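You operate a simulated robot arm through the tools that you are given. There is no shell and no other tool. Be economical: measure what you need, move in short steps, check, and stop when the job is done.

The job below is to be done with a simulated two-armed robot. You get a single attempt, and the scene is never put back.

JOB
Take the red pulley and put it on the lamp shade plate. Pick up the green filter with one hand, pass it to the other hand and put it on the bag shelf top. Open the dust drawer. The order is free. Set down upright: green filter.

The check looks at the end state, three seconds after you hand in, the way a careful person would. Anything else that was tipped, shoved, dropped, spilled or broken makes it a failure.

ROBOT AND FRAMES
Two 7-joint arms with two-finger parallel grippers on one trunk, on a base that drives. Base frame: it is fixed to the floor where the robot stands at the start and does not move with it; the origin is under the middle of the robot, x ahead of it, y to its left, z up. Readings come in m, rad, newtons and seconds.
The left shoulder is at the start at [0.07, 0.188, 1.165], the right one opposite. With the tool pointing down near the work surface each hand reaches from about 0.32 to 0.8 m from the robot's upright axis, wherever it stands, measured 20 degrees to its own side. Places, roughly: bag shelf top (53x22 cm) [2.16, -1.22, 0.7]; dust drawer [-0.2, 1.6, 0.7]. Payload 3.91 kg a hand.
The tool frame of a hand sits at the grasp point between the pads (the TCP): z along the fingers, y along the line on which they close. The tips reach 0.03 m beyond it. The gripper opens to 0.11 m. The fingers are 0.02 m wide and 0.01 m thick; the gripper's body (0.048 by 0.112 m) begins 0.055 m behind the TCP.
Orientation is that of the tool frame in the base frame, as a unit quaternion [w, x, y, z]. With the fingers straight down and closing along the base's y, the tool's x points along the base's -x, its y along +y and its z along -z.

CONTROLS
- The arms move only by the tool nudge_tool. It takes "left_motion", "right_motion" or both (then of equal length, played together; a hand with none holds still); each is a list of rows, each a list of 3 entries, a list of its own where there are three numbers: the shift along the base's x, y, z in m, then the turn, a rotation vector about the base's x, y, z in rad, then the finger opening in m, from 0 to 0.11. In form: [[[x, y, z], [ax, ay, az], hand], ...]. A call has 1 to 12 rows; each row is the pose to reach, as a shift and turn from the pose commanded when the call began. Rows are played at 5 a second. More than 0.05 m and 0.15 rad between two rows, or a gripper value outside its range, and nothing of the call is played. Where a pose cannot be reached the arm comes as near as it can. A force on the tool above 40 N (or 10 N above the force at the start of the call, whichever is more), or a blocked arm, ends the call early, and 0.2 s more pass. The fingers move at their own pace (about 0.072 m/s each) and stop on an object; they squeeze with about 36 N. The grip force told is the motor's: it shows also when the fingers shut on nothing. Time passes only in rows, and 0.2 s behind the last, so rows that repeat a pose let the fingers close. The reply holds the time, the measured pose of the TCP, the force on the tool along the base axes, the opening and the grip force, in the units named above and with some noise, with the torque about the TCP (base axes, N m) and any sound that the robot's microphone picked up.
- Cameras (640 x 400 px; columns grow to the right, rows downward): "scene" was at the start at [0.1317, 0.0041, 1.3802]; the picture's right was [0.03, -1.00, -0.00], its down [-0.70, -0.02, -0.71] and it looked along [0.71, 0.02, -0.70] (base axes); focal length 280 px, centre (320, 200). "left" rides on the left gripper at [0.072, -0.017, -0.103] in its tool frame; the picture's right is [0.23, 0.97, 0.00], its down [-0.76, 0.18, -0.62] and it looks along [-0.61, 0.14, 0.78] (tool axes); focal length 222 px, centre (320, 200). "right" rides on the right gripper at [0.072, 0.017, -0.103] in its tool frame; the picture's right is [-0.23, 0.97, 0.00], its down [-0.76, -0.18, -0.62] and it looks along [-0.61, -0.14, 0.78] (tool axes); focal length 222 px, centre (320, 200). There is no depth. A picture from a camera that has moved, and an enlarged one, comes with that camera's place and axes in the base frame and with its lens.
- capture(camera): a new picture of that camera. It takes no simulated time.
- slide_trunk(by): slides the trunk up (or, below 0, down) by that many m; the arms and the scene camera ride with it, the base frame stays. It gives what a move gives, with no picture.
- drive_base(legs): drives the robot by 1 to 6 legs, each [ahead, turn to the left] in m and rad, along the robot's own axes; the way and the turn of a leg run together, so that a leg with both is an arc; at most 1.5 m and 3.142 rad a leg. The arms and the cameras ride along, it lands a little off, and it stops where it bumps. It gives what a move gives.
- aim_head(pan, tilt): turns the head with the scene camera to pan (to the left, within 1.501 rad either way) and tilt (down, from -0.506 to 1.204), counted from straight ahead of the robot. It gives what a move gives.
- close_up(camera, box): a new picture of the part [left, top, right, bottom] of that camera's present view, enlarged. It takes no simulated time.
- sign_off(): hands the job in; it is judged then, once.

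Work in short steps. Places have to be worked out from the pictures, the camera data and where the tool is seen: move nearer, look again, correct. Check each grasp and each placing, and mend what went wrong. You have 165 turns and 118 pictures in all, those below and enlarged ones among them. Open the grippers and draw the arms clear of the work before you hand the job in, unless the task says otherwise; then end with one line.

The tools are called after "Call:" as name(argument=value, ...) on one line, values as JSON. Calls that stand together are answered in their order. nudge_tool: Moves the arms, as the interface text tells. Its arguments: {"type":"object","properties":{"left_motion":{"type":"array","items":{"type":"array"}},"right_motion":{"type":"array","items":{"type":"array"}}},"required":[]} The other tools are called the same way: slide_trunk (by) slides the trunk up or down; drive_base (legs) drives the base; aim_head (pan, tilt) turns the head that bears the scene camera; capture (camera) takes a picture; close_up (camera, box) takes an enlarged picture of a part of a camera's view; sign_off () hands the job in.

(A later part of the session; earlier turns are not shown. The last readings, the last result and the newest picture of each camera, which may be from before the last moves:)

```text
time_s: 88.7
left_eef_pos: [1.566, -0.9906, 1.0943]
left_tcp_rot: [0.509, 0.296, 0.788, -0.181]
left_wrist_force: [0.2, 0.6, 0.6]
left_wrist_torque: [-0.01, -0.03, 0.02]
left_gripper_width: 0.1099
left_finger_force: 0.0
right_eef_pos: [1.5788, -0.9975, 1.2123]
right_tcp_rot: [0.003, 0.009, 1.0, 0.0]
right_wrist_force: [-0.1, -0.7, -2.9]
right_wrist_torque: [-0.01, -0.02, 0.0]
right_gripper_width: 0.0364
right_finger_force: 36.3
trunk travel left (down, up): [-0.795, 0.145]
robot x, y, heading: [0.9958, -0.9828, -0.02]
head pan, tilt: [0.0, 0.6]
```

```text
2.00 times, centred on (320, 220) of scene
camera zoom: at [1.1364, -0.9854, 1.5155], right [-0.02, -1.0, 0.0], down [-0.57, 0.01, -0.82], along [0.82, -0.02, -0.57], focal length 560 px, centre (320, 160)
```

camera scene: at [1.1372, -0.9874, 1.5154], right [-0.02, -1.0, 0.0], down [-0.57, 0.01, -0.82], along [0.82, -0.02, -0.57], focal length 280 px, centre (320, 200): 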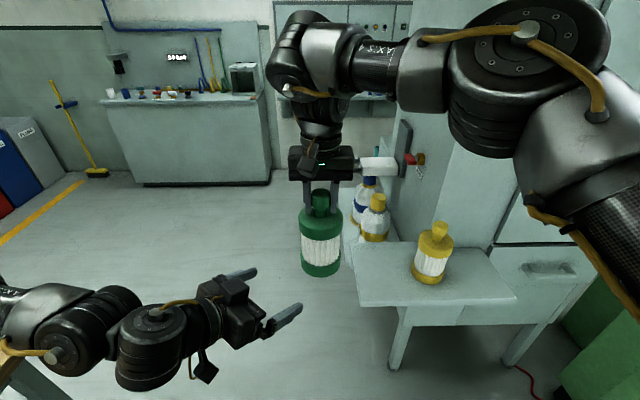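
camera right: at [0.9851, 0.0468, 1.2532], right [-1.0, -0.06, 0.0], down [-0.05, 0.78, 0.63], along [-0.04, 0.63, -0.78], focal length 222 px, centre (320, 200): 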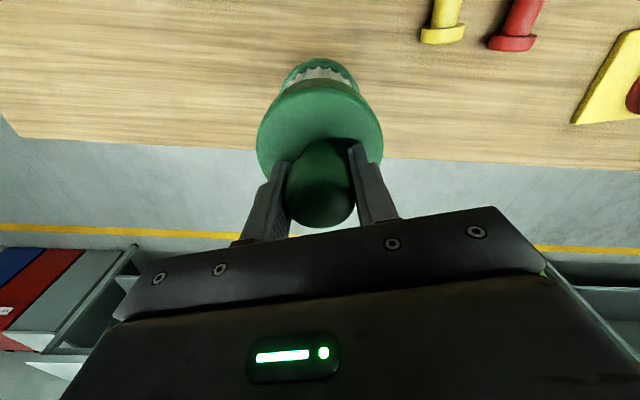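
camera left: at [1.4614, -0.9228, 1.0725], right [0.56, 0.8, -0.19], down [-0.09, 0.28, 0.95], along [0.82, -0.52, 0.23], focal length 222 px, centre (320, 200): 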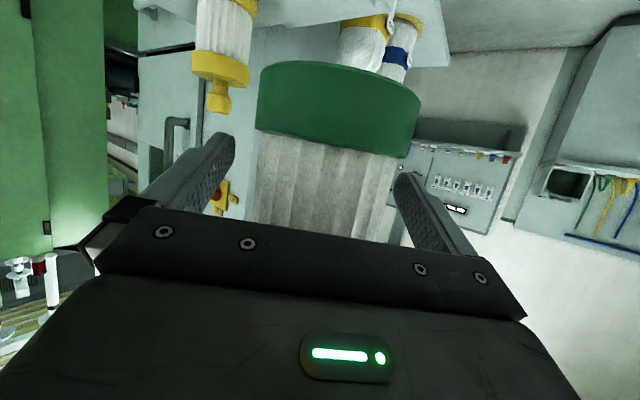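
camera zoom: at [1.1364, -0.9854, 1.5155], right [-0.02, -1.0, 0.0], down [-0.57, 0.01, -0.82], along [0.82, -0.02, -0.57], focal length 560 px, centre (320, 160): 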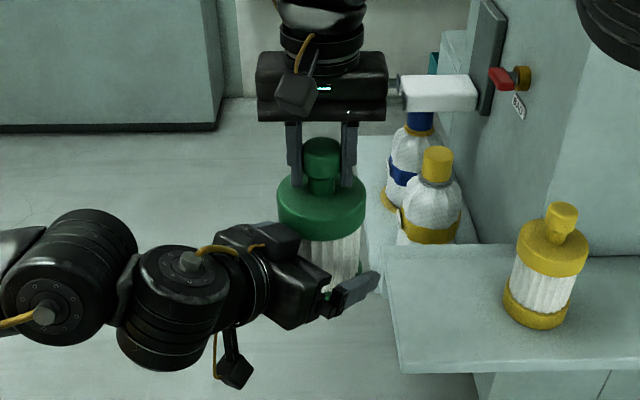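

The body is centred between the left fingers. I close the left hand on it.

Call:
nudge_tool(left_motion=[[[0, 0, 0], [0, 0, 0], 0.09], [[0, 0, 0], [0, 0, 0], 0.06], [[0, 0, 0], [0, 0, 0], 0.04], [[0, 0, 0], [0, 0, 0], 0.04]])

Call:
capture(camera="left")

Call:
close_up(camera="scene", box=[200, 120, 440, 320])

```text
time_s: 89.7
left_eef_pos: [1.567, -0.9899, 1.0954]
left_tcp_rot: [0.509, 0.294, 0.789, -0.179]
left_wrist_force: [16.3, 10.0, -2.6]
left_wrist_torque: [-0.69, 0.99, -0.04]
left_gripper_width: 0.0893
left_finger_force: 35.6
right_eef_pos: [1.5808, -0.998, 1.2104]
right_tcp_rot: [0.002, 0.009, 1.0, 0.0]
right_wrist_force: [-16.6, -8.9, 2.7]
right_wrist_torque: [-0.43, 0.96, 0.37]
right_gripper_width: 0.0364
right_finger_force: 36.2
trunk travel left (down, up): [-0.795, 0.145]
robot x, y, heading: [0.9964, -0.9803, -0.023]
head pan, tilt: [0.0, 0.6]
```

```text
56 pictures are left
camera left: at [1.4623, -0.9225, 1.0723], right [0.56, 0.81, -0.19], down [-0.09, 0.28, 0.96], along [0.82, -0.52, 0.23], focal length 222 px, centre (320, 200)
```

left: 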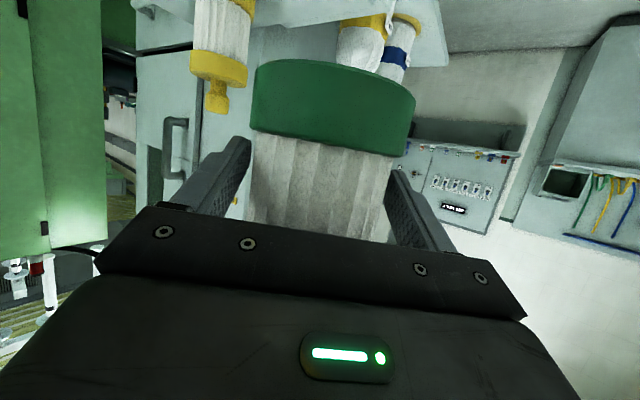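

```text
2.00 times, centred on (320, 220) of scene
camera zoom: at [1.1367, -0.986, 1.5155], right [-0.02, -1.0, 0.0], down [-0.57, 0.01, -0.82], along [0.82, -0.02, -0.57], focal length 560 px, centre (320, 160)
```

zoom: 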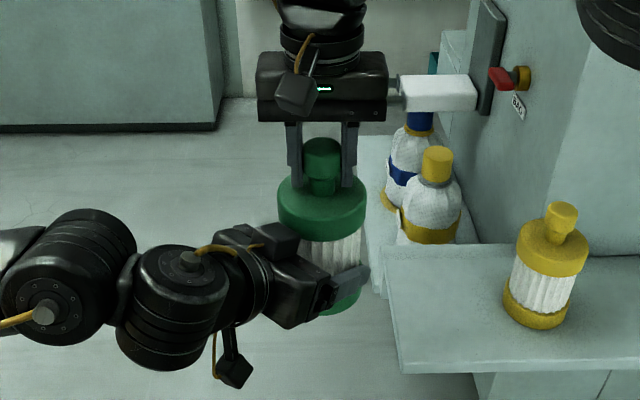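

Both hold; left grips at 8.9 cm with 36 N. I open the right hand and lift it off the knob.

Call:
nudge_tool(right_motion=[[[0, 0, 0], [0, 0, 0], 0.06], [[0, 0, 0], [0, 0, 0], 0.08], [[0, 0, 0], [0, 0, 0], 0.08]])

Call:
nudge_tool(right_motion=[[[0, 0, 0.03], [0, 0, 0], 0.08], [[0, 0, 0.06], [0, 0, 0], 0.08], [[0, 0, 0.09], [0, 0, 0], 0.08], [[0, -0.04, 0.1], [0, 0, 0], 0.08], [[0, -0.08, 0.1], [0, 0, 0], 0.08], [[-0.03, -0.12, 0.1], [0, 0, 0], 0.08], [[-0.06, -0.16, 0.1], [0, 0, 0], 0.08], [[-0.09, -0.2, 0.1], [0, 0, 0], 0.08], [[-0.12, -0.23, 0.1], [0, 0, 0], 0.08], [[-0.12, -0.26, 0.1], [0, 0, 0], 0.08]])

Call:
capture(camera="scene")

Call:
close_up(camera="scene", box=[310, 130, 540, 330])

```text
time_s: 90.5
left_eef_pos: [1.566, -0.9917, 1.0939]
left_tcp_rot: [0.51, 0.296, 0.788, -0.18]
left_wrist_force: [-0.7, 0.2, 0.2]
left_wrist_torque: [0.04, -0.01, 0.02]
left_gripper_width: 0.0895
left_finger_force: 36.2
right_eef_pos: [1.5807, -0.9982, 1.2113]
right_tcp_rot: [0.002, 0.009, 1.0, 0.0]
right_wrist_force: [-0.7, 0.1, 0.0]
right_wrist_torque: [-0.02, -0.02, 0.03]
right_gripper_width: 0.0798
right_finger_force: 0.1
trunk travel left (down, up): [-0.795, 0.145]
robot x, y, heading: [0.9996, -0.987, -0.017]
head pan, tilt: [0.0, 0.6]
```

```text
time_s: 92.7
left_eef_pos: [1.5673, -0.9911, 1.0958]
left_tcp_rot: [0.51, 0.296, 0.788, -0.179]
left_wrist_force: [-0.2, -0.8, 0.5]
left_wrist_torque: [0.02, 0.06, 0.01]
left_gripper_width: 0.0892
left_finger_force: 35.8
right_eef_pos: [1.459, -1.2603, 1.3113]
right_tcp_rot: [0.004, 0.009, 1.0, 0.001]
right_wrist_force: [0.9, -0.3, 0.0]
right_wrist_torque: [0.03, 0.04, 0.0]
right_gripper_width: 0.0802
right_finger_force: 0.1
trunk travel left (down, up): [-0.795, 0.145]
robot x, y, heading: [0.9992, -0.9834, -0.024]
head pan, tilt: [0.0, 0.6]
```

```text
54 pictures are left
camera scene: at [1.1367, -0.988, 1.5155], right [-0.02, -1.0, 0.0], down [-0.57, 0.01, -0.82], along [0.82, -0.02, -0.57], focal length 280 px, centre (320, 200)
```

scene: 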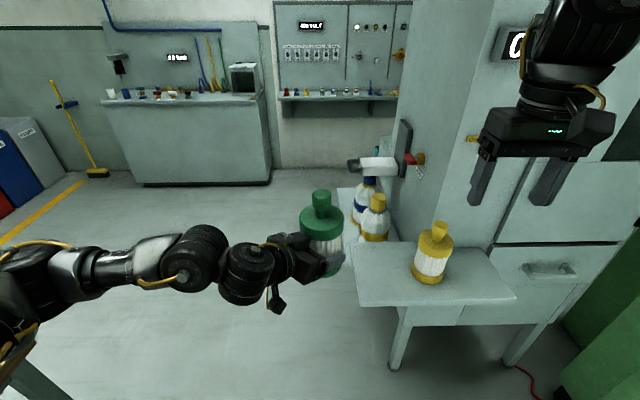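

```text
2.00 times, centred on (425, 230) of scene
camera zoom: at [1.1367, -0.988, 1.5155], right [-0.02, -1.0, 0.0], down [-0.57, 0.01, -0.82], along [0.82, -0.02, -0.57], focal length 560 px, centre (110, 140)
```

zoom: 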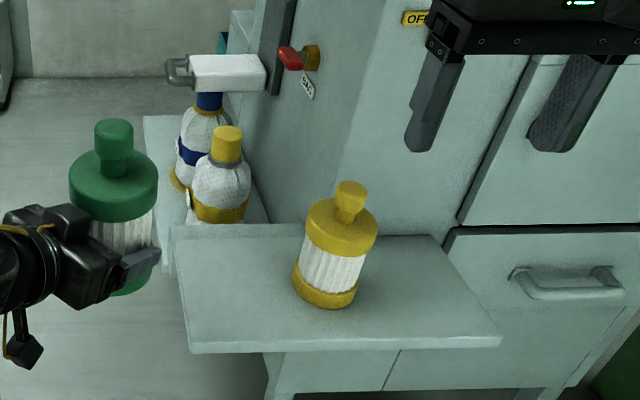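

Handover done. Since the white bags stand on the left-hand side shelf, which also matches (2.16, -1.22) and a 53×22 cm footprint lying along x, that is the bag shelf; the front one with the yellow filter isn't. I drive round to face that side shelf from its open (+y) side.

Call:
drive_base(legs=[[0, 0.44], [0.68, 0], [0, 0.11], [0.62, 0]])

Call:
drive_base(legs=[[0, -2.1]])

Call:
capture(camera="scene")

```text
time_s: 101.3
left_eef_pos: [2.6331, -0.1128, 1.0943]
left_tcp_rot: [0.539, 0.073, 0.838, -0.036]
left_wrist_force: [0.0, 0.3, -3.6]
left_wrist_torque: [0.01, 0.08, 0.01]
left_gripper_width: 0.0889
left_finger_force: 35.9
right_eef_pos: [2.6797, -0.3981, 1.3117]
right_tcp_rot: [0.003, -0.261, 0.965, 0.0]
right_wrist_force: [-0.3, 0.3, -0.4]
right_wrist_torque: [-0.04, -0.02, 0.01]
right_gripper_width: 0.0799
right_finger_force: 0.1
trunk travel left (down, up): [-0.795, 0.145]
robot x, y, heading: [2.1394, -0.4002, 0.526]
head pan, tilt: [0.0, 0.6]
```

```text
time_s: 106.7
left_eef_pos: [2.1385, -0.9711, 1.0949]
left_tcp_rot: [0.233, 0.766, 0.349, -0.487]
left_wrist_force: [0.6, -0.2, -3.5]
left_wrist_torque: [0.01, -0.05, 0.01]
left_gripper_width: 0.0888
left_finger_force: 36.1
right_eef_pos: [1.8722, -0.8643, 1.3117]
right_tcp_rot: [0.002, 0.713, 0.702, -0.002]
right_wrist_force: [-0.5, 0.1, -0.3]
right_wrist_torque: [0.03, 0.04, -0.06]
right_gripper_width: 0.0801
right_finger_force: 0.0
trunk travel left (down, up): [-0.795, 0.145]
robot x, y, heading: [2.1442, -0.4003, -1.591]
head pan, tilt: [0.0, 0.6]
```

```text
52 pictures are left
camera scene: at [2.1414, -0.5396, 1.5155], right [-1.0, 0.02, 0.0], down [0.01, 0.57, -0.82], along [-0.02, -0.82, -0.57], focal length 280 px, centre (320, 200)
```

scene: 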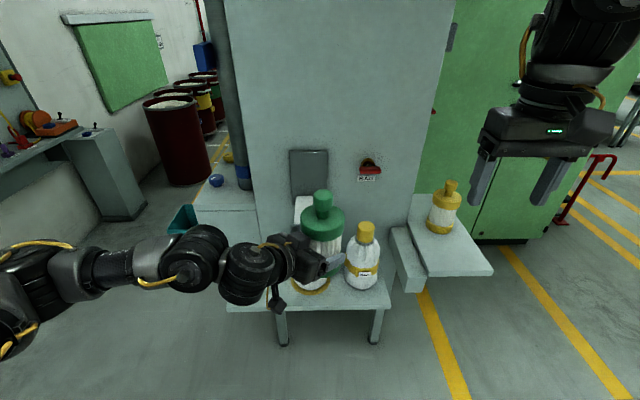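

Now the side shelf faces us. I zoom on the label and the shelf.

Call:
close_up(camera="scene", box=[210, 140, 410, 330])

Call:
close_up(camera="scene", box=[350, 150, 390, 190])

```text
2.11 times, centred on (310, 235) of scene
camera zoom: at [2.1414, -0.5396, 1.5155], right [-1.0, 0.02, 0.0], down [0.01, 0.57, -0.82], along [-0.02, -0.82, -0.57], focal length 590 px, centre (341, 126)
```

zoom: 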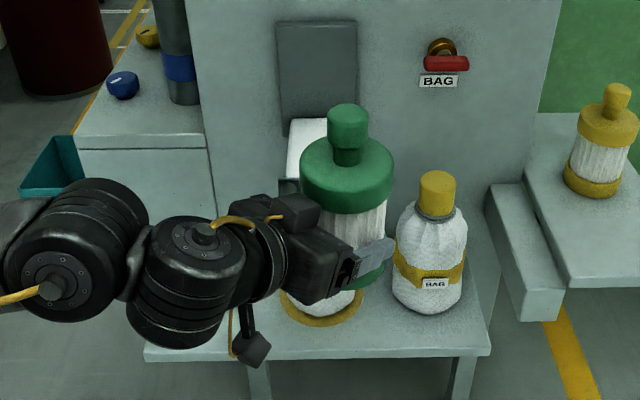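

```text
10.00 times, centred on (370, 170) of scene
camera zoom: at [2.1414, -0.5396, 1.5155], right [-1.0, 0.02, 0.0], down [0.01, 0.57, -0.82], along [-0.02, -0.82, -0.57], focal length 2802 px, centre (-180, 500)
```

zoom: 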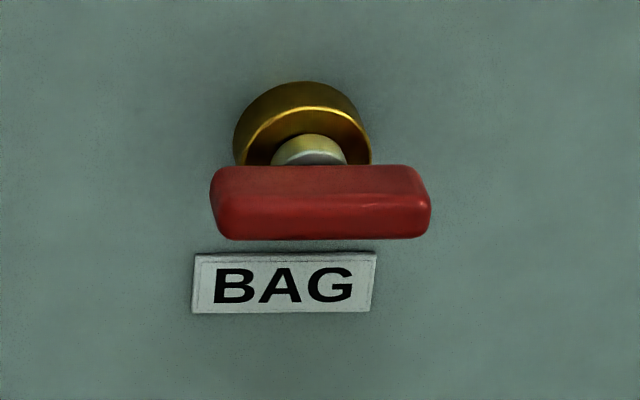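

The label confirms it: bag shelf spans x 1.89–2.43, y −1.10…−1.32, with two bags; the free spot is around x 2.33. I shift the filter to x ≈ 2.33, raise and retract the right hand, and look at that spot.

Call:
nudge_tool(left_motion=[[[0.04, 0, 0], [0, 0, 0], 0.04], [[0.08, 0, 0], [0, 0, 0], 0.04], [[0.12, 0, 0], [0, 0, 0], 0.04], [[0.16, 0, 0], [0, 0, 0], 0.04], [[0.19, 0, 0], [0, 0, 0], 0.04]], right_motion=[[[0, 0.01, 0.03], [0, 0, 0], 0.08], [[0, 0.02, 0.06], [0, 0, 0], 0.08], [[-0.01, 0.03, 0.09], [0, 0, 0], 0.08], [[-0.02, 0.04, 0.12], [0, 0, 0], 0.08], [[-0.03, 0.05, 0.15], [0, 0, 0], 0.08]])

Call:
capture(camera="scene")

Call:
close_up(camera="scene", box=[210, 140, 410, 330])

```text
time_s: 107.9
left_eef_pos: [2.3318, -0.9695, 1.0934]
left_tcp_rot: [0.233, 0.765, 0.349, -0.488]
left_wrist_force: [-0.1, -0.6, -3.0]
left_wrist_torque: [0.02, -0.08, -0.01]
left_gripper_width: 0.0889
left_finger_force: 35.7
right_eef_pos: [1.8505, -0.8096, 1.4515]
right_tcp_rot: [0.005, 0.712, 0.702, -0.004]
right_wrist_force: [0.9, 1.2, 0.7]
right_wrist_torque: [-0.06, 0.02, 0.03]
right_gripper_width: 0.08
right_finger_force: 0.2
right hand out of reach, approached as far as the arm can: row 5
trunk travel left (down, up): [-0.795, 0.145]
robot x, y, heading: [2.1444, -0.4049, -1.589]
head pan, tilt: [0.0, 0.6]
```

```text
49 pictures are left
camera scene: at [2.1444, -0.5373, 1.5157], right [-1.0, 0.02, 0.0], down [0.01, 0.56, -0.83], along [-0.02, -0.83, -0.56], focal length 280 px, centre (320, 200)
```

scene: 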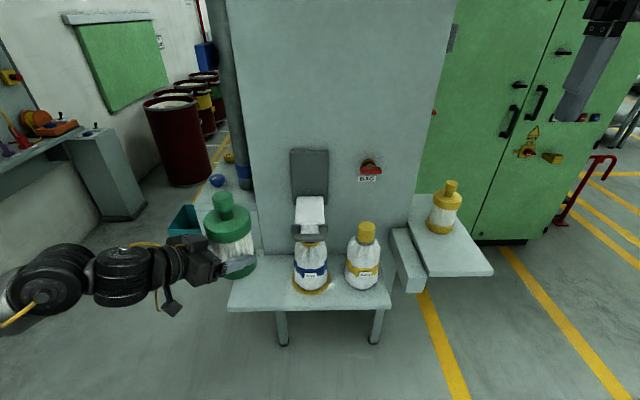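

```text
2.11 times, centred on (310, 235) of scene
camera zoom: at [2.1444, -0.5373, 1.5157], right [-1.0, 0.02, 0.0], down [0.01, 0.56, -0.83], along [-0.02, -0.83, -0.56], focal length 590 px, centre (341, 126)
```

zoom: 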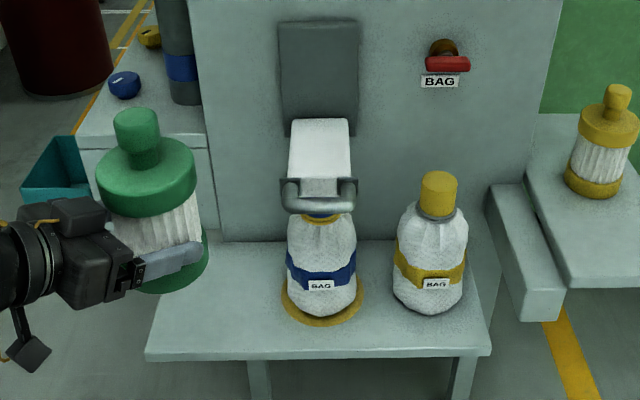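

The free spot is clear. I lower the trunk 0.27 m so the filter's base is about 7 cm above shelf level, then drive ahead.

Call:
slide_trunk(by=-0.27)

Call:
drive_base(legs=[[0.15, 0]])

Call:
capture(camera="scene")

Call:
capture(camera="left")

```text
time_s: 110.7
left_eef_pos: [2.3296, -0.972, 0.8245]
left_tcp_rot: [0.234, 0.766, 0.348, -0.488]
left_wrist_force: [-0.1, -0.1, -3.9]
left_wrist_torque: [0.01, -0.04, 0.0]
left_gripper_width: 0.0891
left_finger_force: 35.8
right_eef_pos: [1.8484, -0.8129, 1.1796]
right_tcp_rot: [0.004, 0.713, 0.702, -0.003]
right_wrist_force: [0.3, 0.7, 0.6]
right_wrist_torque: [0.0, 0.0, 0.01]
right_gripper_width: 0.0801
right_finger_force: 0.1
trunk travel left (down, up): [-0.525, 0.415]
robot x, y, heading: [2.144, -0.4043, -1.593]
head pan, tilt: [0.0, 0.6]
```

```text
time_s: 112.1
left_eef_pos: [2.3258, -1.1195, 0.8232]
left_tcp_rot: [0.232, 0.766, 0.348, -0.487]
left_wrist_force: [-0.2, 0.5, -3.5]
left_wrist_torque: [0.06, 0.0, -0.03]
left_gripper_width: 0.0888
left_finger_force: 36.2
right_eef_pos: [1.8442, -0.961, 1.1794]
right_tcp_rot: [0.005, 0.712, 0.702, -0.004]
right_wrist_force: [-0.1, 0.0, -0.3]
right_wrist_torque: [0.04, -0.03, 0.0]
right_gripper_width: 0.0799
right_finger_force: 0.1
trunk travel left (down, up): [-0.525, 0.415]
robot x, y, heading: [2.1423, -0.5493, -1.591]
head pan, tilt: [0.0, 0.6]
```

```text
47 pictures are left
camera scene: at [2.1384, -0.689, 1.2454], right [-1.0, 0.02, 0.0], down [0.01, 0.57, -0.82], along [-0.02, -0.82, -0.57], focal length 280 px, centre (320, 200)
```

scene: 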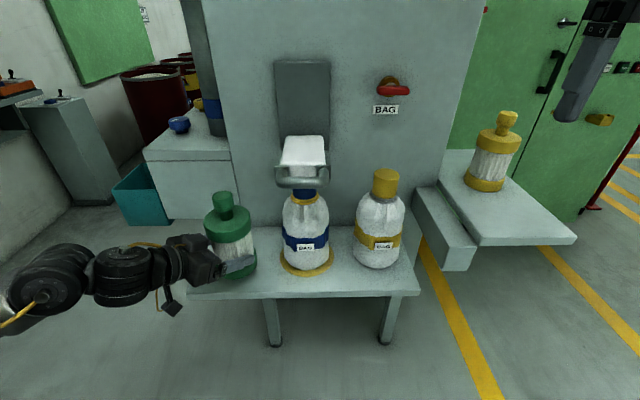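

```text
46 pictures are left
camera left: at [2.3939, -1.0156, 0.8009], right [0.81, -0.56, -0.19], down [0.28, 0.08, 0.96], along [-0.52, -0.82, 0.23], focal length 222 px, centre (320, 200)
```

left: 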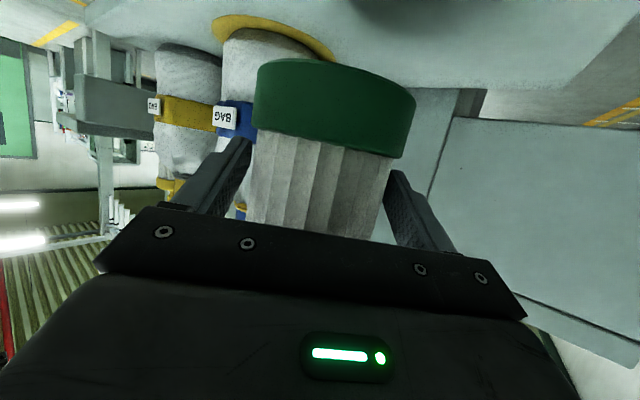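

Positions agree: filter at ~(2.318, −1.128), bag edge at 2.228. I move 7.7 cm over the shelf and lower to just above contact.

Call:
nudge_tool(left_motion=[[[0.004, -0.04, 0], [0, 0, 0], 0.04], [[0.008, -0.077, 0], [0, 0, 0], 0.04], [[0.008, -0.077, -0.03], [0, 0, 0], 0.04], [[0.008, -0.077, -0.055], [0, 0, 0], 0.04], [[0.008, -0.077, -0.062], [0, 0, 0], 0.04], [[0.008, -0.077, -0.062], [0, 0, 0], 0.04]])

Call:
capture(camera="left")

Call:
close_up(camera="scene", box=[150, 160, 350, 310])

```text
time_s: 113.5
left_eef_pos: [2.3336, -1.1972, 0.7617]
left_tcp_rot: [0.234, 0.766, 0.349, -0.487]
left_wrist_force: [0.0, 0.4, -3.2]
left_wrist_torque: [0.01, -0.02, 0.02]
left_gripper_width: 0.0887
left_finger_force: 35.9
right_eef_pos: [1.8457, -0.9594, 1.1803]
right_tcp_rot: [0.004, 0.712, 0.702, -0.003]
right_wrist_force: [1.0, 0.6, 1.2]
right_wrist_torque: [0.01, 0.01, -0.01]
right_gripper_width: 0.08
right_finger_force: 0.2
trunk travel left (down, up): [-0.525, 0.415]
robot x, y, heading: [2.1364, -0.5516, -1.591]
head pan, tilt: [0.0, 0.6]
```

```text
45 pictures are left
camera left: at [2.402, -1.0918, 0.7389], right [0.81, -0.56, -0.19], down [0.28, 0.09, 0.96], along [-0.52, -0.82, 0.23], focal length 222 px, centre (320, 200)
```

left: 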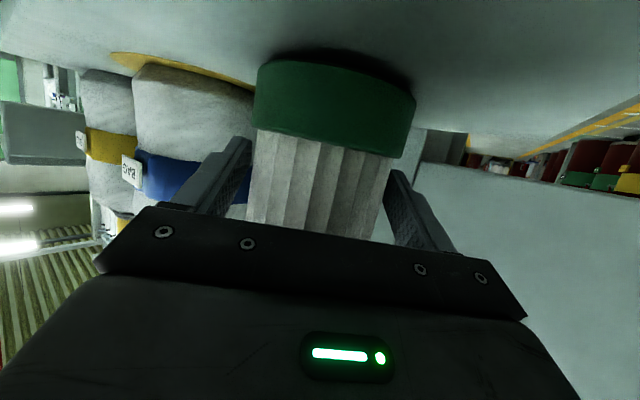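

```text
2.67 times, centred on (250, 235) of scene
camera zoom: at [2.1385, -0.6882, 1.2455], right [-1.0, 0.02, 0.0], down [0.01, 0.57, -0.82], along [-0.02, -0.82, -0.57], focal length 747 px, centre (507, 107)
```

zoom: 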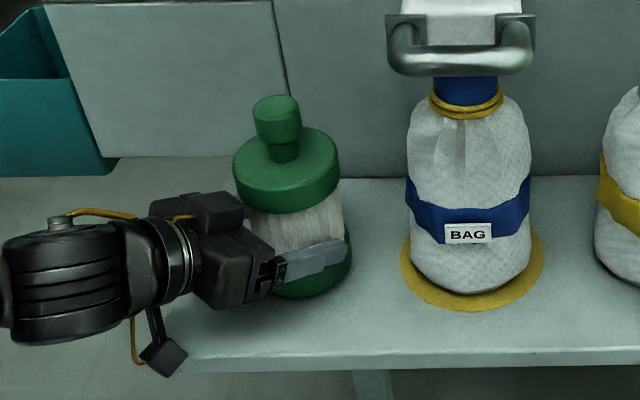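

The filter is centimetres from contact with space on all sides. I lower in fine steps until the force rises.

Call:
nudge_tool(left_motion=[[[0, 0, -0.003], [0, 0, 0], 0.04], [[0, 0, -0.005], [0, 0, 0], 0.04], [[0, 0, -0.007], [0, 0, 0], 0.04], [[0, 0, -0.008], [0, 0, 0], 0.04]])

```text
time_s: 114.5
left_eef_pos: [2.335, -1.1971, 0.7571]
left_tcp_rot: [0.235, 0.764, 0.348, -0.489]
left_wrist_force: [1.4, 0.0, 11.6]
left_wrist_torque: [0.31, 0.52, -0.04]
left_gripper_width: 0.0892
left_finger_force: 35.8
right_eef_pos: [1.8457, -0.9563, 1.1807]
right_tcp_rot: [0.004, 0.713, 0.701, -0.004]
right_wrist_force: [0.5, 0.2, -0.4]
right_wrist_torque: [0.0, 0.03, 0.01]
right_gripper_width: 0.08
right_finger_force: 0.0
trunk travel left (down, up): [-0.525, 0.415]
robot x, y, heading: [2.1402, -0.5489, -1.592]
head pan, tilt: [0.0, 0.6]
```

Contact felt (about 15 N). I ease up 2 mm and open the fingers.

Call:
nudge_tool(left_motion=[[[0, 0, 0.002], [0, 0, 0], 0.04], [[0, 0, 0.002], [0, 0, 0], 0.1], [[0, 0, 0.002], [0, 0, 0], 0.11], [[0, 0, 0.002], [0, 0, 0], 0.11]])

Call:
capture(camera="left")

Call:
close_up(camera="scene", box=[150, 160, 350, 310])

```text
time_s: 115.5
left_eef_pos: [2.3345, -1.1965, 0.7559]
left_tcp_rot: [0.233, 0.766, 0.348, -0.487]
left_wrist_force: [0.0, 0.6, 0.6]
left_wrist_torque: [0.0, -0.03, -0.01]
left_gripper_width: 0.1101
left_finger_force: 0.0
right_eef_pos: [1.8439, -0.9592, 1.1789]
right_tcp_rot: [0.005, 0.712, 0.702, -0.004]
right_wrist_force: [0.5, 0.6, -0.8]
right_wrist_torque: [-0.01, 0.03, -0.01]
right_gripper_width: 0.0801
right_finger_force: 0.1
trunk travel left (down, up): [-0.525, 0.415]
robot x, y, heading: [2.1394, -0.5495, -1.593]
head pan, tilt: [0.0, 0.6]
```

```text
43 pictures are left
camera left: at [2.402, -1.0915, 0.7331], right [0.81, -0.56, -0.19], down [0.28, 0.09, 0.96], along [-0.52, -0.82, 0.23], focal length 222 px, centre (320, 200)
```

left: 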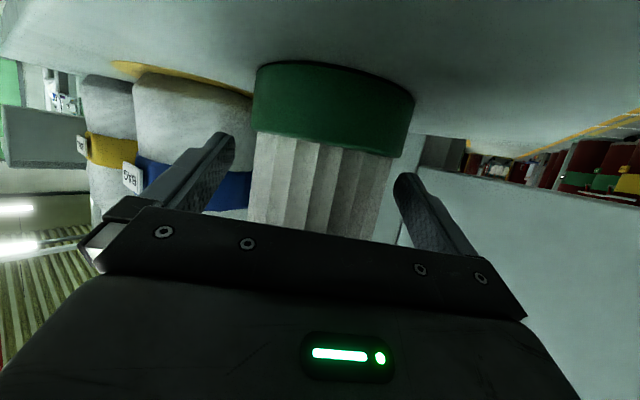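

```text
2.67 times, centred on (250, 235) of scene
camera zoom: at [2.1384, -0.6876, 1.2455], right [-1.0, 0.02, 0.0], down [0.01, 0.56, -0.82], along [-0.02, -0.82, -0.57], focal length 747 px, centre (507, 107)
```

zoom: 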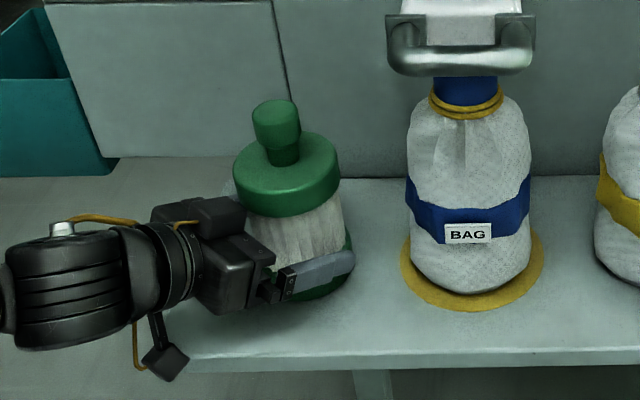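

Filter stands free and upright. I withdraw the left hand straight back along its approach line.

Call:
nudge_tool(left_motion=[[[0.0197, 0.0226, 0], [0, 0, 0], 0.11], [[0.046, 0.0528, 0], [0, 0, 0], 0.11], [[0.072, 0.083, 0], [0, 0, 0], 0.11], [[0.105, 0.12, 0], [0, 0, 0], 0.11], [[0.105, 0.16, 0.02], [0, 0, 0], 0.11], [[0.105, 0.2, 0.04], [0, 0, 0], 0.11], [[0.105, 0.24, 0.06], [0, 0, 0], 0.11]])

Call:
close_up(camera="scene", box=[150, 160, 430, 330])

```text
time_s: 117.1
left_eef_pos: [2.4368, -0.9655, 0.8123]
left_tcp_rot: [0.233, 0.766, 0.347, -0.488]
left_wrist_force: [0.3, 0.2, 0.4]
left_wrist_torque: [0.01, -0.01, 0.0]
left_gripper_width: 0.1101
left_finger_force: 0.1
left hand out of reach, approached as far as the arm can: row 7
right_eef_pos: [1.8434, -0.9582, 1.18]
right_tcp_rot: [0.005, 0.713, 0.701, -0.004]
right_wrist_force: [0.6, 0.2, 0.1]
right_wrist_torque: [-0.04, 0.03, 0.01]
right_gripper_width: 0.08
right_finger_force: 0.2
trunk travel left (down, up): [-0.525, 0.415]
robot x, y, heading: [2.1403, -0.5498, -1.596]
head pan, tilt: [0.0, 0.6]
```

```text
2.29 times, centred on (290, 245) of scene
camera zoom: at [2.1379, -0.6871, 1.2456], right [-1.0, 0.02, 0.0], down [0.01, 0.56, -0.83], along [-0.02, -0.83, -0.56], focal length 640 px, centre (389, 97)
```

zoom: 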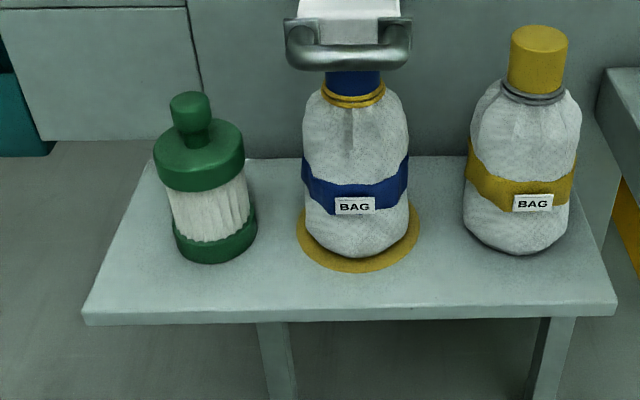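

The green filter stands upright and free on the bag shelf. Now to the drawer: raise the trunk, back off, and drive round the table's far end into the left corridor.

Call:
drive_base(legs=[[-0.3, 0]])

Call:
slide_trunk(by=0.25)

Call:
drive_base(legs=[[0, 1.57], [0, 1.57], [1.05, 0], [0, 1.57]])

Call:
aim_head(pan=0, tilt=0.5)

Call:
capture(camera="scene")

```text
time_s: 119.1
left_eef_pos: [2.4443, -0.6693, 0.8113]
left_tcp_rot: [0.233, 0.766, 0.348, -0.488]
left_wrist_force: [0.4, 0.4, 0.4]
left_wrist_torque: [-0.01, 0.03, 0.04]
left_gripper_width: 0.1099
left_finger_force: 0.1
right_eef_pos: [1.8503, -0.6607, 1.1807]
right_tcp_rot: [0.005, 0.713, 0.701, -0.003]
right_wrist_force: [-0.3, 0.4, -0.2]
right_wrist_torque: [-0.03, 0.0, -0.02]
right_gripper_width: 0.0798
right_finger_force: 0.1
trunk travel left (down, up): [-0.525, 0.415]
robot x, y, heading: [2.149, -0.2522, -1.59]
head pan, tilt: [0.0, 0.6]
```

```text
time_s: 121.7
left_eef_pos: [2.4429, -0.6685, 1.0601]
left_tcp_rot: [0.234, 0.766, 0.349, -0.487]
left_wrist_force: [0.5, -0.2, 0.5]
left_wrist_torque: [-0.01, 0.02, 0.01]
left_gripper_width: 0.1099
left_finger_force: 0.1
right_eef_pos: [1.8513, -0.6622, 1.4297]
right_tcp_rot: [0.004, 0.712, 0.702, -0.003]
right_wrist_force: [0.9, -0.7, 0.0]
right_wrist_torque: [-0.01, 0.0, -0.02]
right_gripper_width: 0.0799
right_finger_force: 0.1
trunk travel left (down, up): [-0.775, 0.165]
robot x, y, heading: [2.1451, -0.252, -1.591]
head pan, tilt: [0.0, 0.6]
```

```text
time_s: 138.6
left_eef_pos: [1.7495, 0.5133, 1.0602]
left_tcp_rot: [-0.183, 0.786, -0.3, -0.508]
left_wrist_force: [-0.2, 0.1, -0.1]
left_wrist_torque: [-0.04, -0.01, -0.01]
left_gripper_width: 0.1101
left_finger_force: 0.0
right_eef_pos: [1.7636, 1.1056, 1.431]
right_tcp_rot: [0.001, 1.0, -0.015, -0.005]
right_wrist_force: [-0.4, -0.1, -0.2]
right_wrist_torque: [-0.02, -0.01, -0.01]
right_gripper_width: 0.0797
right_finger_force: 0.0
trunk travel left (down, up): [-0.775, 0.165]
robot x, y, heading: [2.17, 0.8072, 3.109]
head pan, tilt: [0.0, 0.6]
```

```text
time_s: 139.2
left_eef_pos: [1.7498, 0.514, 1.0593]
left_tcp_rot: [-0.183, 0.786, -0.3, -0.508]
left_wrist_force: [-0.5, -0.3, -0.4]
left_wrist_torque: [0.0, 0.0, -0.01]
left_gripper_width: 0.1099
left_finger_force: 0.0
right_eef_pos: [1.7634, 1.1048, 1.4305]
right_tcp_rot: [0.0, 1.0, -0.014, -0.005]
right_wrist_force: [-0.4, 0.4, 0.4]
right_wrist_torque: [0.0, 0.03, -0.01]
right_gripper_width: 0.0797
right_finger_force: 0.0
trunk travel left (down, up): [-0.775, 0.165]
robot x, y, heading: [2.165, 0.8041, 3.111]
head pan, tilt: [0.0, 0.499]
```

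```text
40 pictures are left
camera scene: at [2.028, 0.8108, 1.5046], right [0.03, 1.0, 0.0], down [0.48, -0.02, -0.88], along [-0.88, 0.03, -0.48], focal length 280 px, centre (320, 200)
```

scene: 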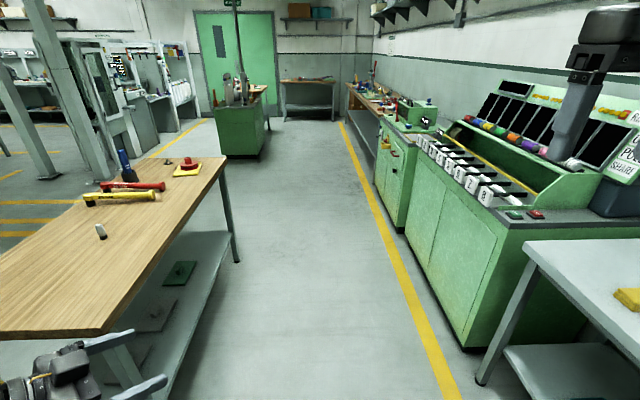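

The corridor is clear, and the drawer cabinet with its red handle is visible on the right. I drive 2.3 m along and turn to face it.

Call:
drive_base(legs=[[1.2, 0.03], [1.15, 0]])

Call:
drive_base(legs=[[0, -1.57]])

Call:
aim_head(pan=0, tilt=0.7)

Call:
capture(camera="scene")

```text
time_s: 150.8
left_eef_pos: [-0.597, 0.5499, 1.0597]
left_tcp_rot: [-0.18, 0.788, -0.295, -0.511]
left_wrist_force: [-0.2, -0.1, 0.6]
left_wrist_torque: [0.01, 0.01, -0.01]
left_gripper_width: 0.1099
left_finger_force: 0.0
right_eef_pos: [-0.5897, 1.141, 1.4306]
right_tcp_rot: [0.001, 1.0, -0.007, -0.005]
right_wrist_force: [-1.1, -0.7, 0.4]
right_wrist_torque: [-0.01, -0.01, 0.02]
right_gripper_width: 0.0801
right_finger_force: 0.0
trunk travel left (down, up): [-0.775, 0.165]
robot x, y, heading: [-0.1821, 0.8478, 3.124]
head pan, tilt: [0.0, 0.499]
```

```text
time_s: 155.0
left_eef_pos: [-0.4777, 1.2628, 1.0604]
left_tcp_rot: [0.488, -0.347, 0.767, 0.232]
left_wrist_force: [0.4, 0.1, -0.4]
left_wrist_torque: [0.02, 0.02, 0.0]
left_gripper_width: 0.1097
left_finger_force: 0.1
right_eef_pos: [0.1161, 1.2537, 1.4302]
right_tcp_rot: [0.003, -0.701, 0.714, 0.005]
right_wrist_force: [0.0, -0.4, -1.1]
right_wrist_torque: [-0.03, -0.03, 0.02]
right_gripper_width: 0.08
right_finger_force: 0.1
trunk travel left (down, up): [-0.775, 0.165]
robot x, y, heading: [-0.1801, 0.847, 1.547]
head pan, tilt: [0.0, 0.499]
```

```text
time_s: 155.8
left_eef_pos: [-0.4771, 1.2632, 1.0601]
left_tcp_rot: [0.487, -0.347, 0.767, 0.232]
left_wrist_force: [0.6, -0.3, -0.2]
left_wrist_torque: [-0.01, -0.01, -0.03]
left_gripper_width: 0.1099
left_finger_force: 0.0
right_eef_pos: [0.1162, 1.2535, 1.4312]
right_tcp_rot: [0.004, -0.7, 0.714, 0.004]
right_wrist_force: [-0.3, 0.4, 0.8]
right_wrist_torque: [-0.02, 0.03, -0.01]
right_gripper_width: 0.0798
right_finger_force: 0.1
trunk travel left (down, up): [-0.775, 0.165]
robot x, y, heading: [-0.1836, 0.8443, 1.546]
head pan, tilt: [0.0, 0.7]
```

```text
39 pictures are left
camera scene: at [-0.1787, 0.9827, 1.487], right [1.0, -0.02, 0.0], down [-0.02, -0.64, -0.77], along [0.02, 0.77, -0.64], focal length 280 px, centre (320, 200)
```

scene: 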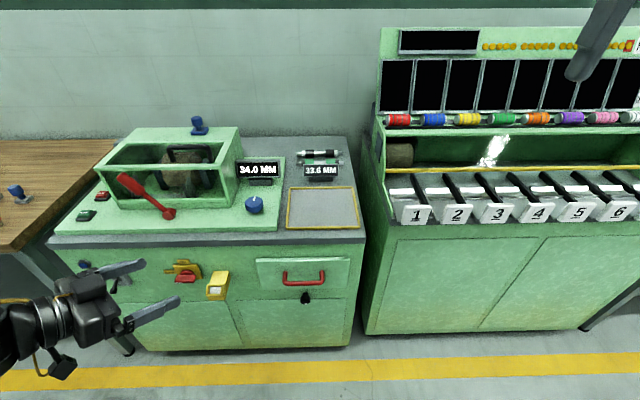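

Call:
close_up(camera="scene", box=[240, 240, 370, 330])

```text
4.44 times, centred on (305, 285) of scene
camera zoom: at [-0.1787, 0.9827, 1.487], right [1.0, -0.02, 0.0], down [-0.02, -0.64, -0.77], along [0.02, 0.77, -0.64], focal length 1246 px, centre (387, -178)
```

zoom: 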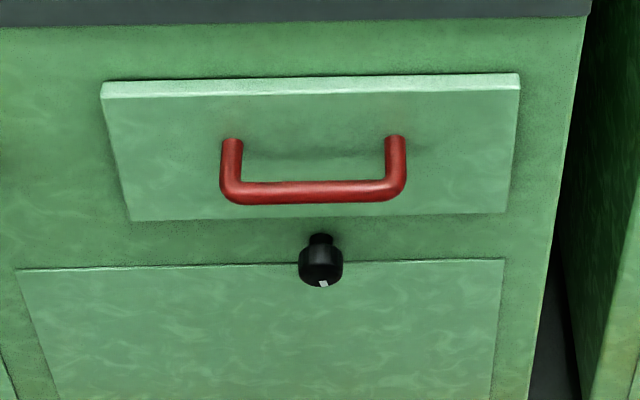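

The handle is a red bar along x on the drawer front, near x ≈ -0.22. I lower the trunk 0.35 m for a second viewpoint and better reach.

Call:
slide_trunk(by=-0.35)

Call:
capture(camera="scene")

Call:
close_up(camera="scene", box=[230, 160, 390, 270])

```text
time_s: 159.2
left_eef_pos: [-0.4766, 1.2618, 0.7103]
left_tcp_rot: [0.487, -0.348, 0.767, 0.232]
left_wrist_force: [0.3, -0.2, 0.1]
left_wrist_torque: [0.0, -0.01, 0.01]
left_gripper_width: 0.11
left_finger_force: 0.1
right_eef_pos: [0.1169, 1.2534, 1.0801]
right_tcp_rot: [0.002, -0.7, 0.714, 0.005]
right_wrist_force: [0.2, 0.0, -1.0]
right_wrist_torque: [0.0, -0.03, 0.0]
right_gripper_width: 0.0802
right_finger_force: 0.0
trunk travel left (down, up): [-0.425, 0.515]
robot x, y, heading: [-0.1792, 0.8468, 1.546]
head pan, tilt: [0.0, 0.7]
```

```text
37 pictures are left
camera scene: at [-0.1788, 0.9825, 1.137], right [1.0, -0.02, 0.0], down [-0.02, -0.64, -0.76], along [0.02, 0.76, -0.64], focal length 280 px, centre (320, 200)
```

scene: 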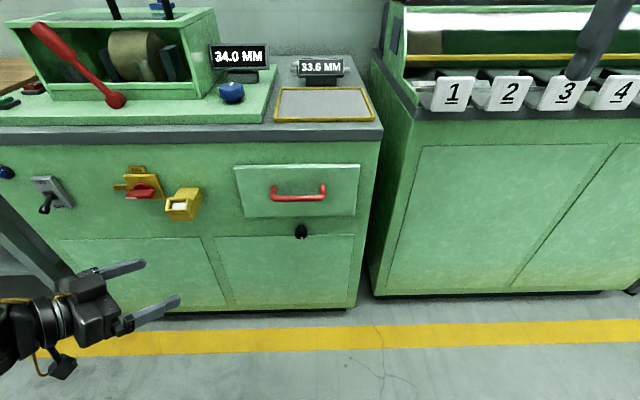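

```text
3.64 times, centred on (310, 215) of scene
camera zoom: at [-0.1788, 0.9825, 1.137], right [1.0, -0.02, 0.0], down [-0.02, -0.64, -0.76], along [0.02, 0.76, -0.64], focal length 1019 px, centre (356, 146)
```

zoom: 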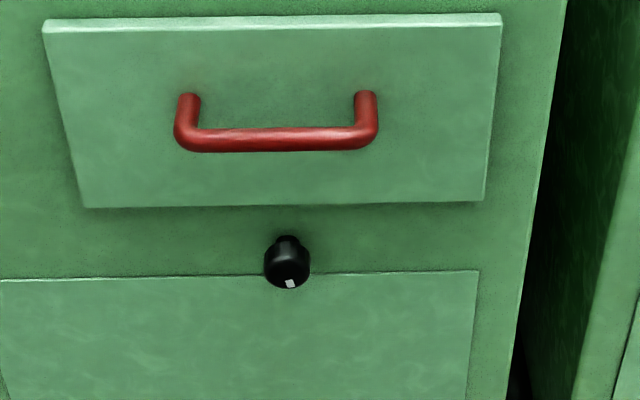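

Triangulation puts the bar at (-0.218, 1.506, 0.704), about 4.5 cm off the drawer face. I raise the left hand out of the way and rotate the right hand to point forward with the fingers closing vertically.

Call:
nudge_tool(left_motion=[[[0, 0, 0.03], [0, 0, 0], 0.11], [[0, 0, 0.06], [0, 0, 0], 0.11], [[0, 0, 0.09], [0, 0, 0], 0.11], [[0, 0, 0.12], [0, 0, 0], 0.11], [[0, 0, 0.15], [0, 0, 0], 0.11], [[0, 0, 0.18], [0, 0, 0], 0.11], [[0, 0, 0.21], [0, 0, 0], 0.11], [[0, 0, 0.24], [0, 0, 0], 0.11], [[0, 0, 0.24], [0, 0, 0], 0.11], [[0, 0, 0.24], [0, 0, 0], 0.11], [[0, 0, 0.24], [0, 0, 0], 0.11], [[0, 0, 0.24], [0, 0, 0], 0.11]], right_motion=[[[-0.0167, -0.0025, -0.0108], [0.0864, 0.0864, -0.0864], 0.08], [[-0.0333, -0.005, -0.0217], [0.1728, 0.1728, -0.1728], 0.08], [[-0.05, -0.0075, -0.0325], [0.2592, 0.2592, -0.2592], 0.08], [[-0.0667, -0.01, -0.0433], [0.3456, 0.3456, -0.3456], 0.08], [[-0.0833, -0.0125, -0.0542], [0.432, 0.432, -0.432], 0.08], [[-0.1, -0.015, -0.065], [0.5184, 0.5184, -0.5184], 0.08], [[-0.1167, -0.0175, -0.0758], [0.6048, 0.6048, -0.6048], 0.08], [[-0.1333, -0.02, -0.0867], [0.6912, 0.6912, -0.6912], 0.08], [[-0.15, -0.0225, -0.0975], [0.7776, 0.7776, -0.7776], 0.08], [[-0.1667, -0.025, -0.1083], [0.864, 0.864, -0.864], 0.08], [[-0.1833, -0.0275, -0.1192], [0.9504, 0.9504, -0.9504], 0.08], [[-0.2, -0.03, -0.13], [1.0365, 1.0365, -1.0365], 0.08]])

Call:
capture(camera="scene")

```text
time_s: 161.8
left_eef_pos: [-0.4945, 1.2616, 0.942]
left_tcp_rot: [0.489, -0.346, 0.766, 0.233]
left_wrist_force: [1.5, -1.5, 0.1]
left_wrist_torque: [-0.06, 0.08, 0.06]
left_gripper_width: 0.1099
left_finger_force: 0.0
left hand out of reach, approached as far as the arm can: row 1, 2, 3, 4, 5, 6, 7, 8, 9, 10, 11, 12
right_eef_pos: [-0.1307, 1.3112, 0.9428]
right_tcp_rot: [0.019, -0.115, 0.748, 0.654]
right_wrist_force: [-5.2, -4.3, -1.8]
right_wrist_torque: [0.11, 0.03, -0.55]
right_gripper_width: 0.0801
right_finger_force: 0.0
right hand out of reach, approached as far as the arm can: row 3, 4, 5, 6, 7, 8, 9, 10, 11, 12
trunk travel left (down, up): [-0.425, 0.515]
robot x, y, heading: [-0.1854, 0.8451, 1.541]
head pan, tilt: [0.0, 0.7]
```

```text
35 pictures are left
camera scene: at [-0.1807, 0.9782, 1.1375], right [1.0, -0.02, 0.0], down [-0.01, -0.64, -0.77], along [0.02, 0.77, -0.64], focal length 280 px, centre (320, 200)
```

scene: 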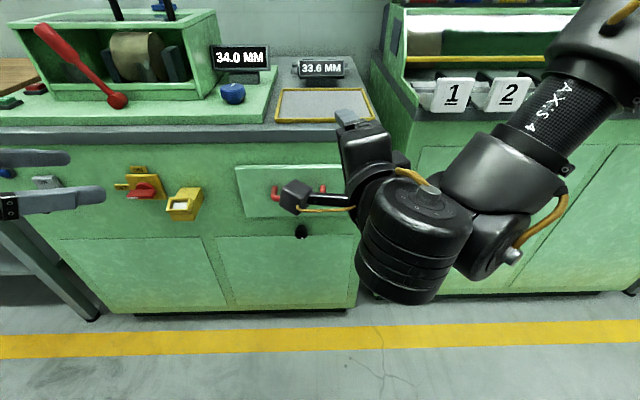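

Nearly there in orientation (0.27 rad left). I finish the turn while moving toward a pre-grasp place in front of the handle.

Call:
nudge_tool(right_motion=[[[-0.02, 0.01, -0.03], [0.045, 0.063, -0.045], 0.08], [[-0.04, 0.02, -0.06], [0.09, 0.127, -0.09], 0.08], [[-0.06, 0.03, -0.09], [0.1334, 0.19, -0.1362], 0.08], [[-0.08, 0.04, -0.12], [0.1334, 0.19, -0.1362], 0.08], [[-0.08, 0.04, -0.12], [0.1334, 0.19, -0.1362], 0.08]])

Call:
capture(camera="right")

Call:
capture(camera="scene")

```text
time_s: 163.0
left_eef_pos: [-0.4906, 1.2654, 0.9406]
left_tcp_rot: [0.487, -0.347, 0.767, 0.232]
left_wrist_force: [-0.8, -0.3, -0.1]
left_wrist_torque: [0.01, -0.02, 0.03]
left_gripper_width: 0.1101
left_finger_force: 0.0
right_eef_pos: [-0.2342, 1.3919, 0.828]
right_tcp_rot: [-0.024, 0.002, 0.72, 0.694]
right_wrist_force: [-0.2, -0.1, -0.7]
right_wrist_torque: [-0.01, -0.01, 0.01]
right_gripper_width: 0.0799
right_finger_force: 0.0
right hand out of reach, approached as far as the arm can: row 2, 3, 4, 5
trunk travel left (down, up): [-0.425, 0.515]
robot x, y, heading: [-0.1748, 0.8467, 1.549]
head pan, tilt: [0.0, 0.7]
```

```text
34 pictures are left
camera right: at [-0.3025, 1.2873, 0.851], right [0.26, 0.04, 0.96], down [0.77, -0.61, -0.18], along [0.58, 0.79, -0.19], focal length 222 px, centre (320, 200)
```

right: 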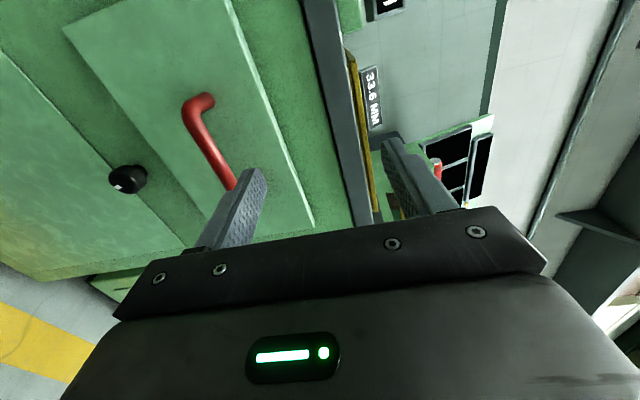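

```text
33 pictures are left
camera scene: at [-0.179, 0.9821, 1.137], right [1.0, -0.02, 0.0], down [-0.02, -0.64, -0.77], along [0.02, 0.76, -0.64], focal length 280 px, centre (320, 200)
```

scene: 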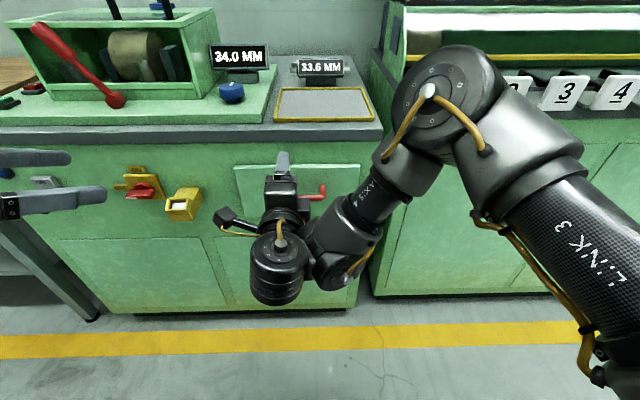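

Orientation is right. I lower the trunk 0.122 m to bring the fingers to the bar's height and recheck.

Call:
slide_trunk(by=-0.122)

Call:
capture(camera="right")

Call:
capture(camera="scene")

```text
time_s: 164.5
left_eef_pos: [-0.4909, 1.2658, 0.818]
left_tcp_rot: [0.487, -0.348, 0.767, 0.232]
left_wrist_force: [0.9, -0.1, 0.3]
left_wrist_torque: [0.01, -0.02, 0.02]
left_gripper_width: 0.1097
left_finger_force: 0.1
right_eef_pos: [-0.2343, 1.3927, 0.7069]
right_tcp_rot: [-0.024, 0.001, 0.719, 0.695]
right_wrist_force: [-0.3, 0.4, -0.3]
right_wrist_torque: [-0.01, 0.0, -0.02]
right_gripper_width: 0.0799
right_finger_force: 0.1
trunk travel left (down, up): [-0.303, 0.637]
robot x, y, heading: [-0.1801, 0.8429, 1.556]
head pan, tilt: [0.0, 0.7]
```

```text
32 pictures are left
camera right: at [-0.3022, 1.2874, 0.7293], right [0.26, 0.04, 0.96], down [0.77, -0.61, -0.18], along [0.58, 0.79, -0.19], focal length 222 px, centre (320, 200)
```

right: 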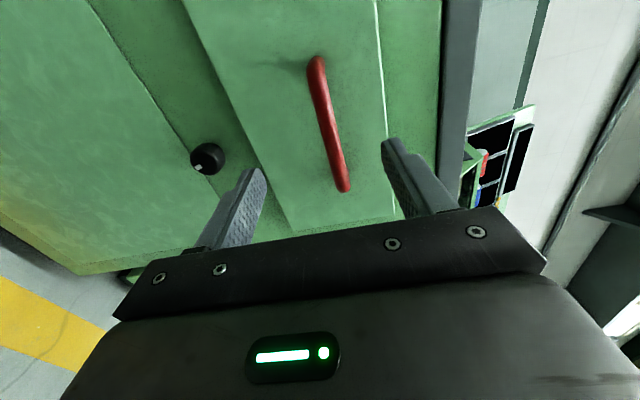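

```text
31 pictures are left
camera scene: at [-0.1788, 0.9825, 1.015], right [1.0, -0.02, 0.0], down [-0.02, -0.64, -0.77], along [0.02, 0.76, -0.64], focal length 280 px, centre (320, 200)
```

scene: 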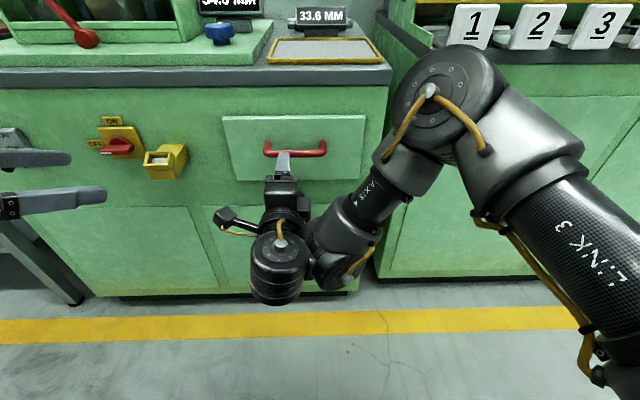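

The bar lies between the fingers' heights (z ≈ 0.71), from x −0.284 to −0.153. I advance onto it.

Call:
nudge_tool(right_motion=[[[0.014, 0.02, 0.003], [0, 0, 0], 0.07], [[0.014, 0.05, 0.003], [0, 0, 0], 0.07], [[0.014, 0.08, 0.003], [0, 0, 0], 0.07], [[0.014, 0.1, 0.003], [0, 0, 0], 0.07], [[0.014, 0.108, 0.003], [0, 0, 0], 0.07], [[0.014, 0.108, 0.003], [0, 0, 0], 0.07]])

Call:
capture(camera="right")

Call:
close_up(camera="scene", box=[200, 100, 380, 230])

```text
time_s: 165.9
left_eef_pos: [-0.4904, 1.2654, 0.8171]
left_tcp_rot: [0.487, -0.347, 0.767, 0.231]
left_wrist_force: [0.3, 0.8, 0.8]
left_wrist_torque: [-0.01, 0.02, -0.01]
left_gripper_width: 0.1101
left_finger_force: 0.2
right_eef_pos: [-0.2203, 1.5005, 0.7089]
right_tcp_rot: [-0.024, 0.002, 0.719, 0.694]
right_wrist_force: [-0.3, 0.1, -0.2]
right_wrist_torque: [0.02, -0.01, -0.01]
right_gripper_width: 0.0701
right_finger_force: 0.1
trunk travel left (down, up): [-0.303, 0.637]
robot x, y, heading: [-0.1798, 0.8434, 1.544]
head pan, tilt: [0.0, 0.7]
```

```text
30 pictures are left
camera right: at [-0.2884, 1.3955, 0.7314], right [0.26, 0.04, 0.96], down [0.77, -0.61, -0.18], along [0.58, 0.79, -0.19], focal length 222 px, centre (320, 200)
```

right: 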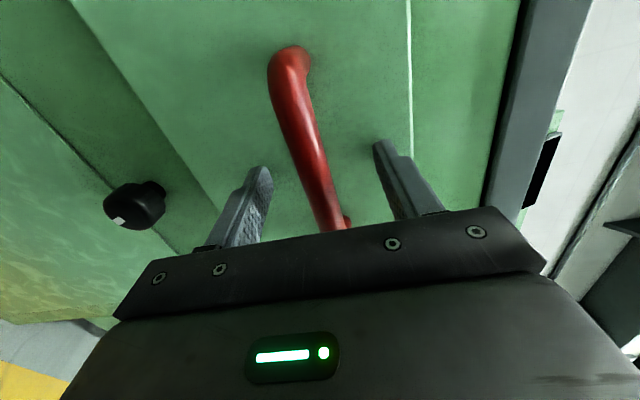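

```text
3.08 times, centred on (290, 165) of scene
camera zoom: at [-0.1789, 0.9826, 1.0149], right [1.0, -0.02, 0.0], down [-0.01, -0.64, -0.76], along [0.02, 0.76, -0.64], focal length 862 px, centre (412, 308)
```

zoom: 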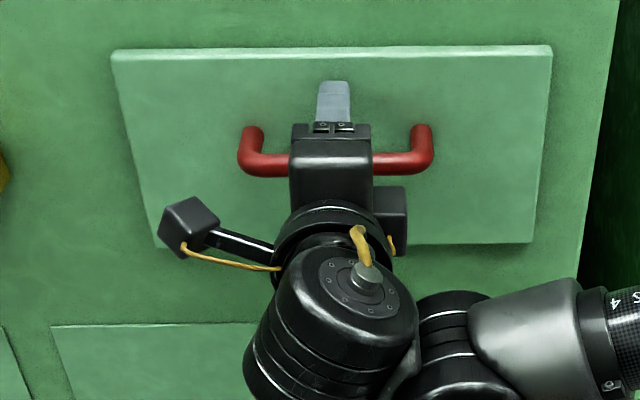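

The fingers straddle the bar. I close on it.

Call:
nudge_tool(right_motion=[[[0, 0, 0], [0, 0, 0], 0.03], [[0, 0, 0], [0, 0, 0], 0.0], [[0, 0, 0], [0, 0, 0], 0.0], [[0, 0, 0], [0, 0, 0], 0.0]])

```text
time_s: 166.9
left_eef_pos: [-0.4915, 1.2657, 0.8189]
left_tcp_rot: [0.488, -0.347, 0.767, 0.232]
left_wrist_force: [0.0, 0.6, -0.8]
left_wrist_torque: [0.01, -0.03, -0.02]
left_gripper_width: 0.11
left_finger_force: 0.0
right_eef_pos: [-0.2197, 1.4996, 0.7097]
right_tcp_rot: [-0.023, 0.001, 0.718, 0.695]
right_wrist_force: [1.0, 1.3, 7.6]
right_wrist_torque: [-0.05, -0.98, 0.11]
right_gripper_width: 0.0162
right_finger_force: 44.6
trunk travel left (down, up): [-0.303, 0.637]
robot x, y, heading: [-0.1819, 0.8496, 1.549]
head pan, tilt: [0.0, 0.7]
```

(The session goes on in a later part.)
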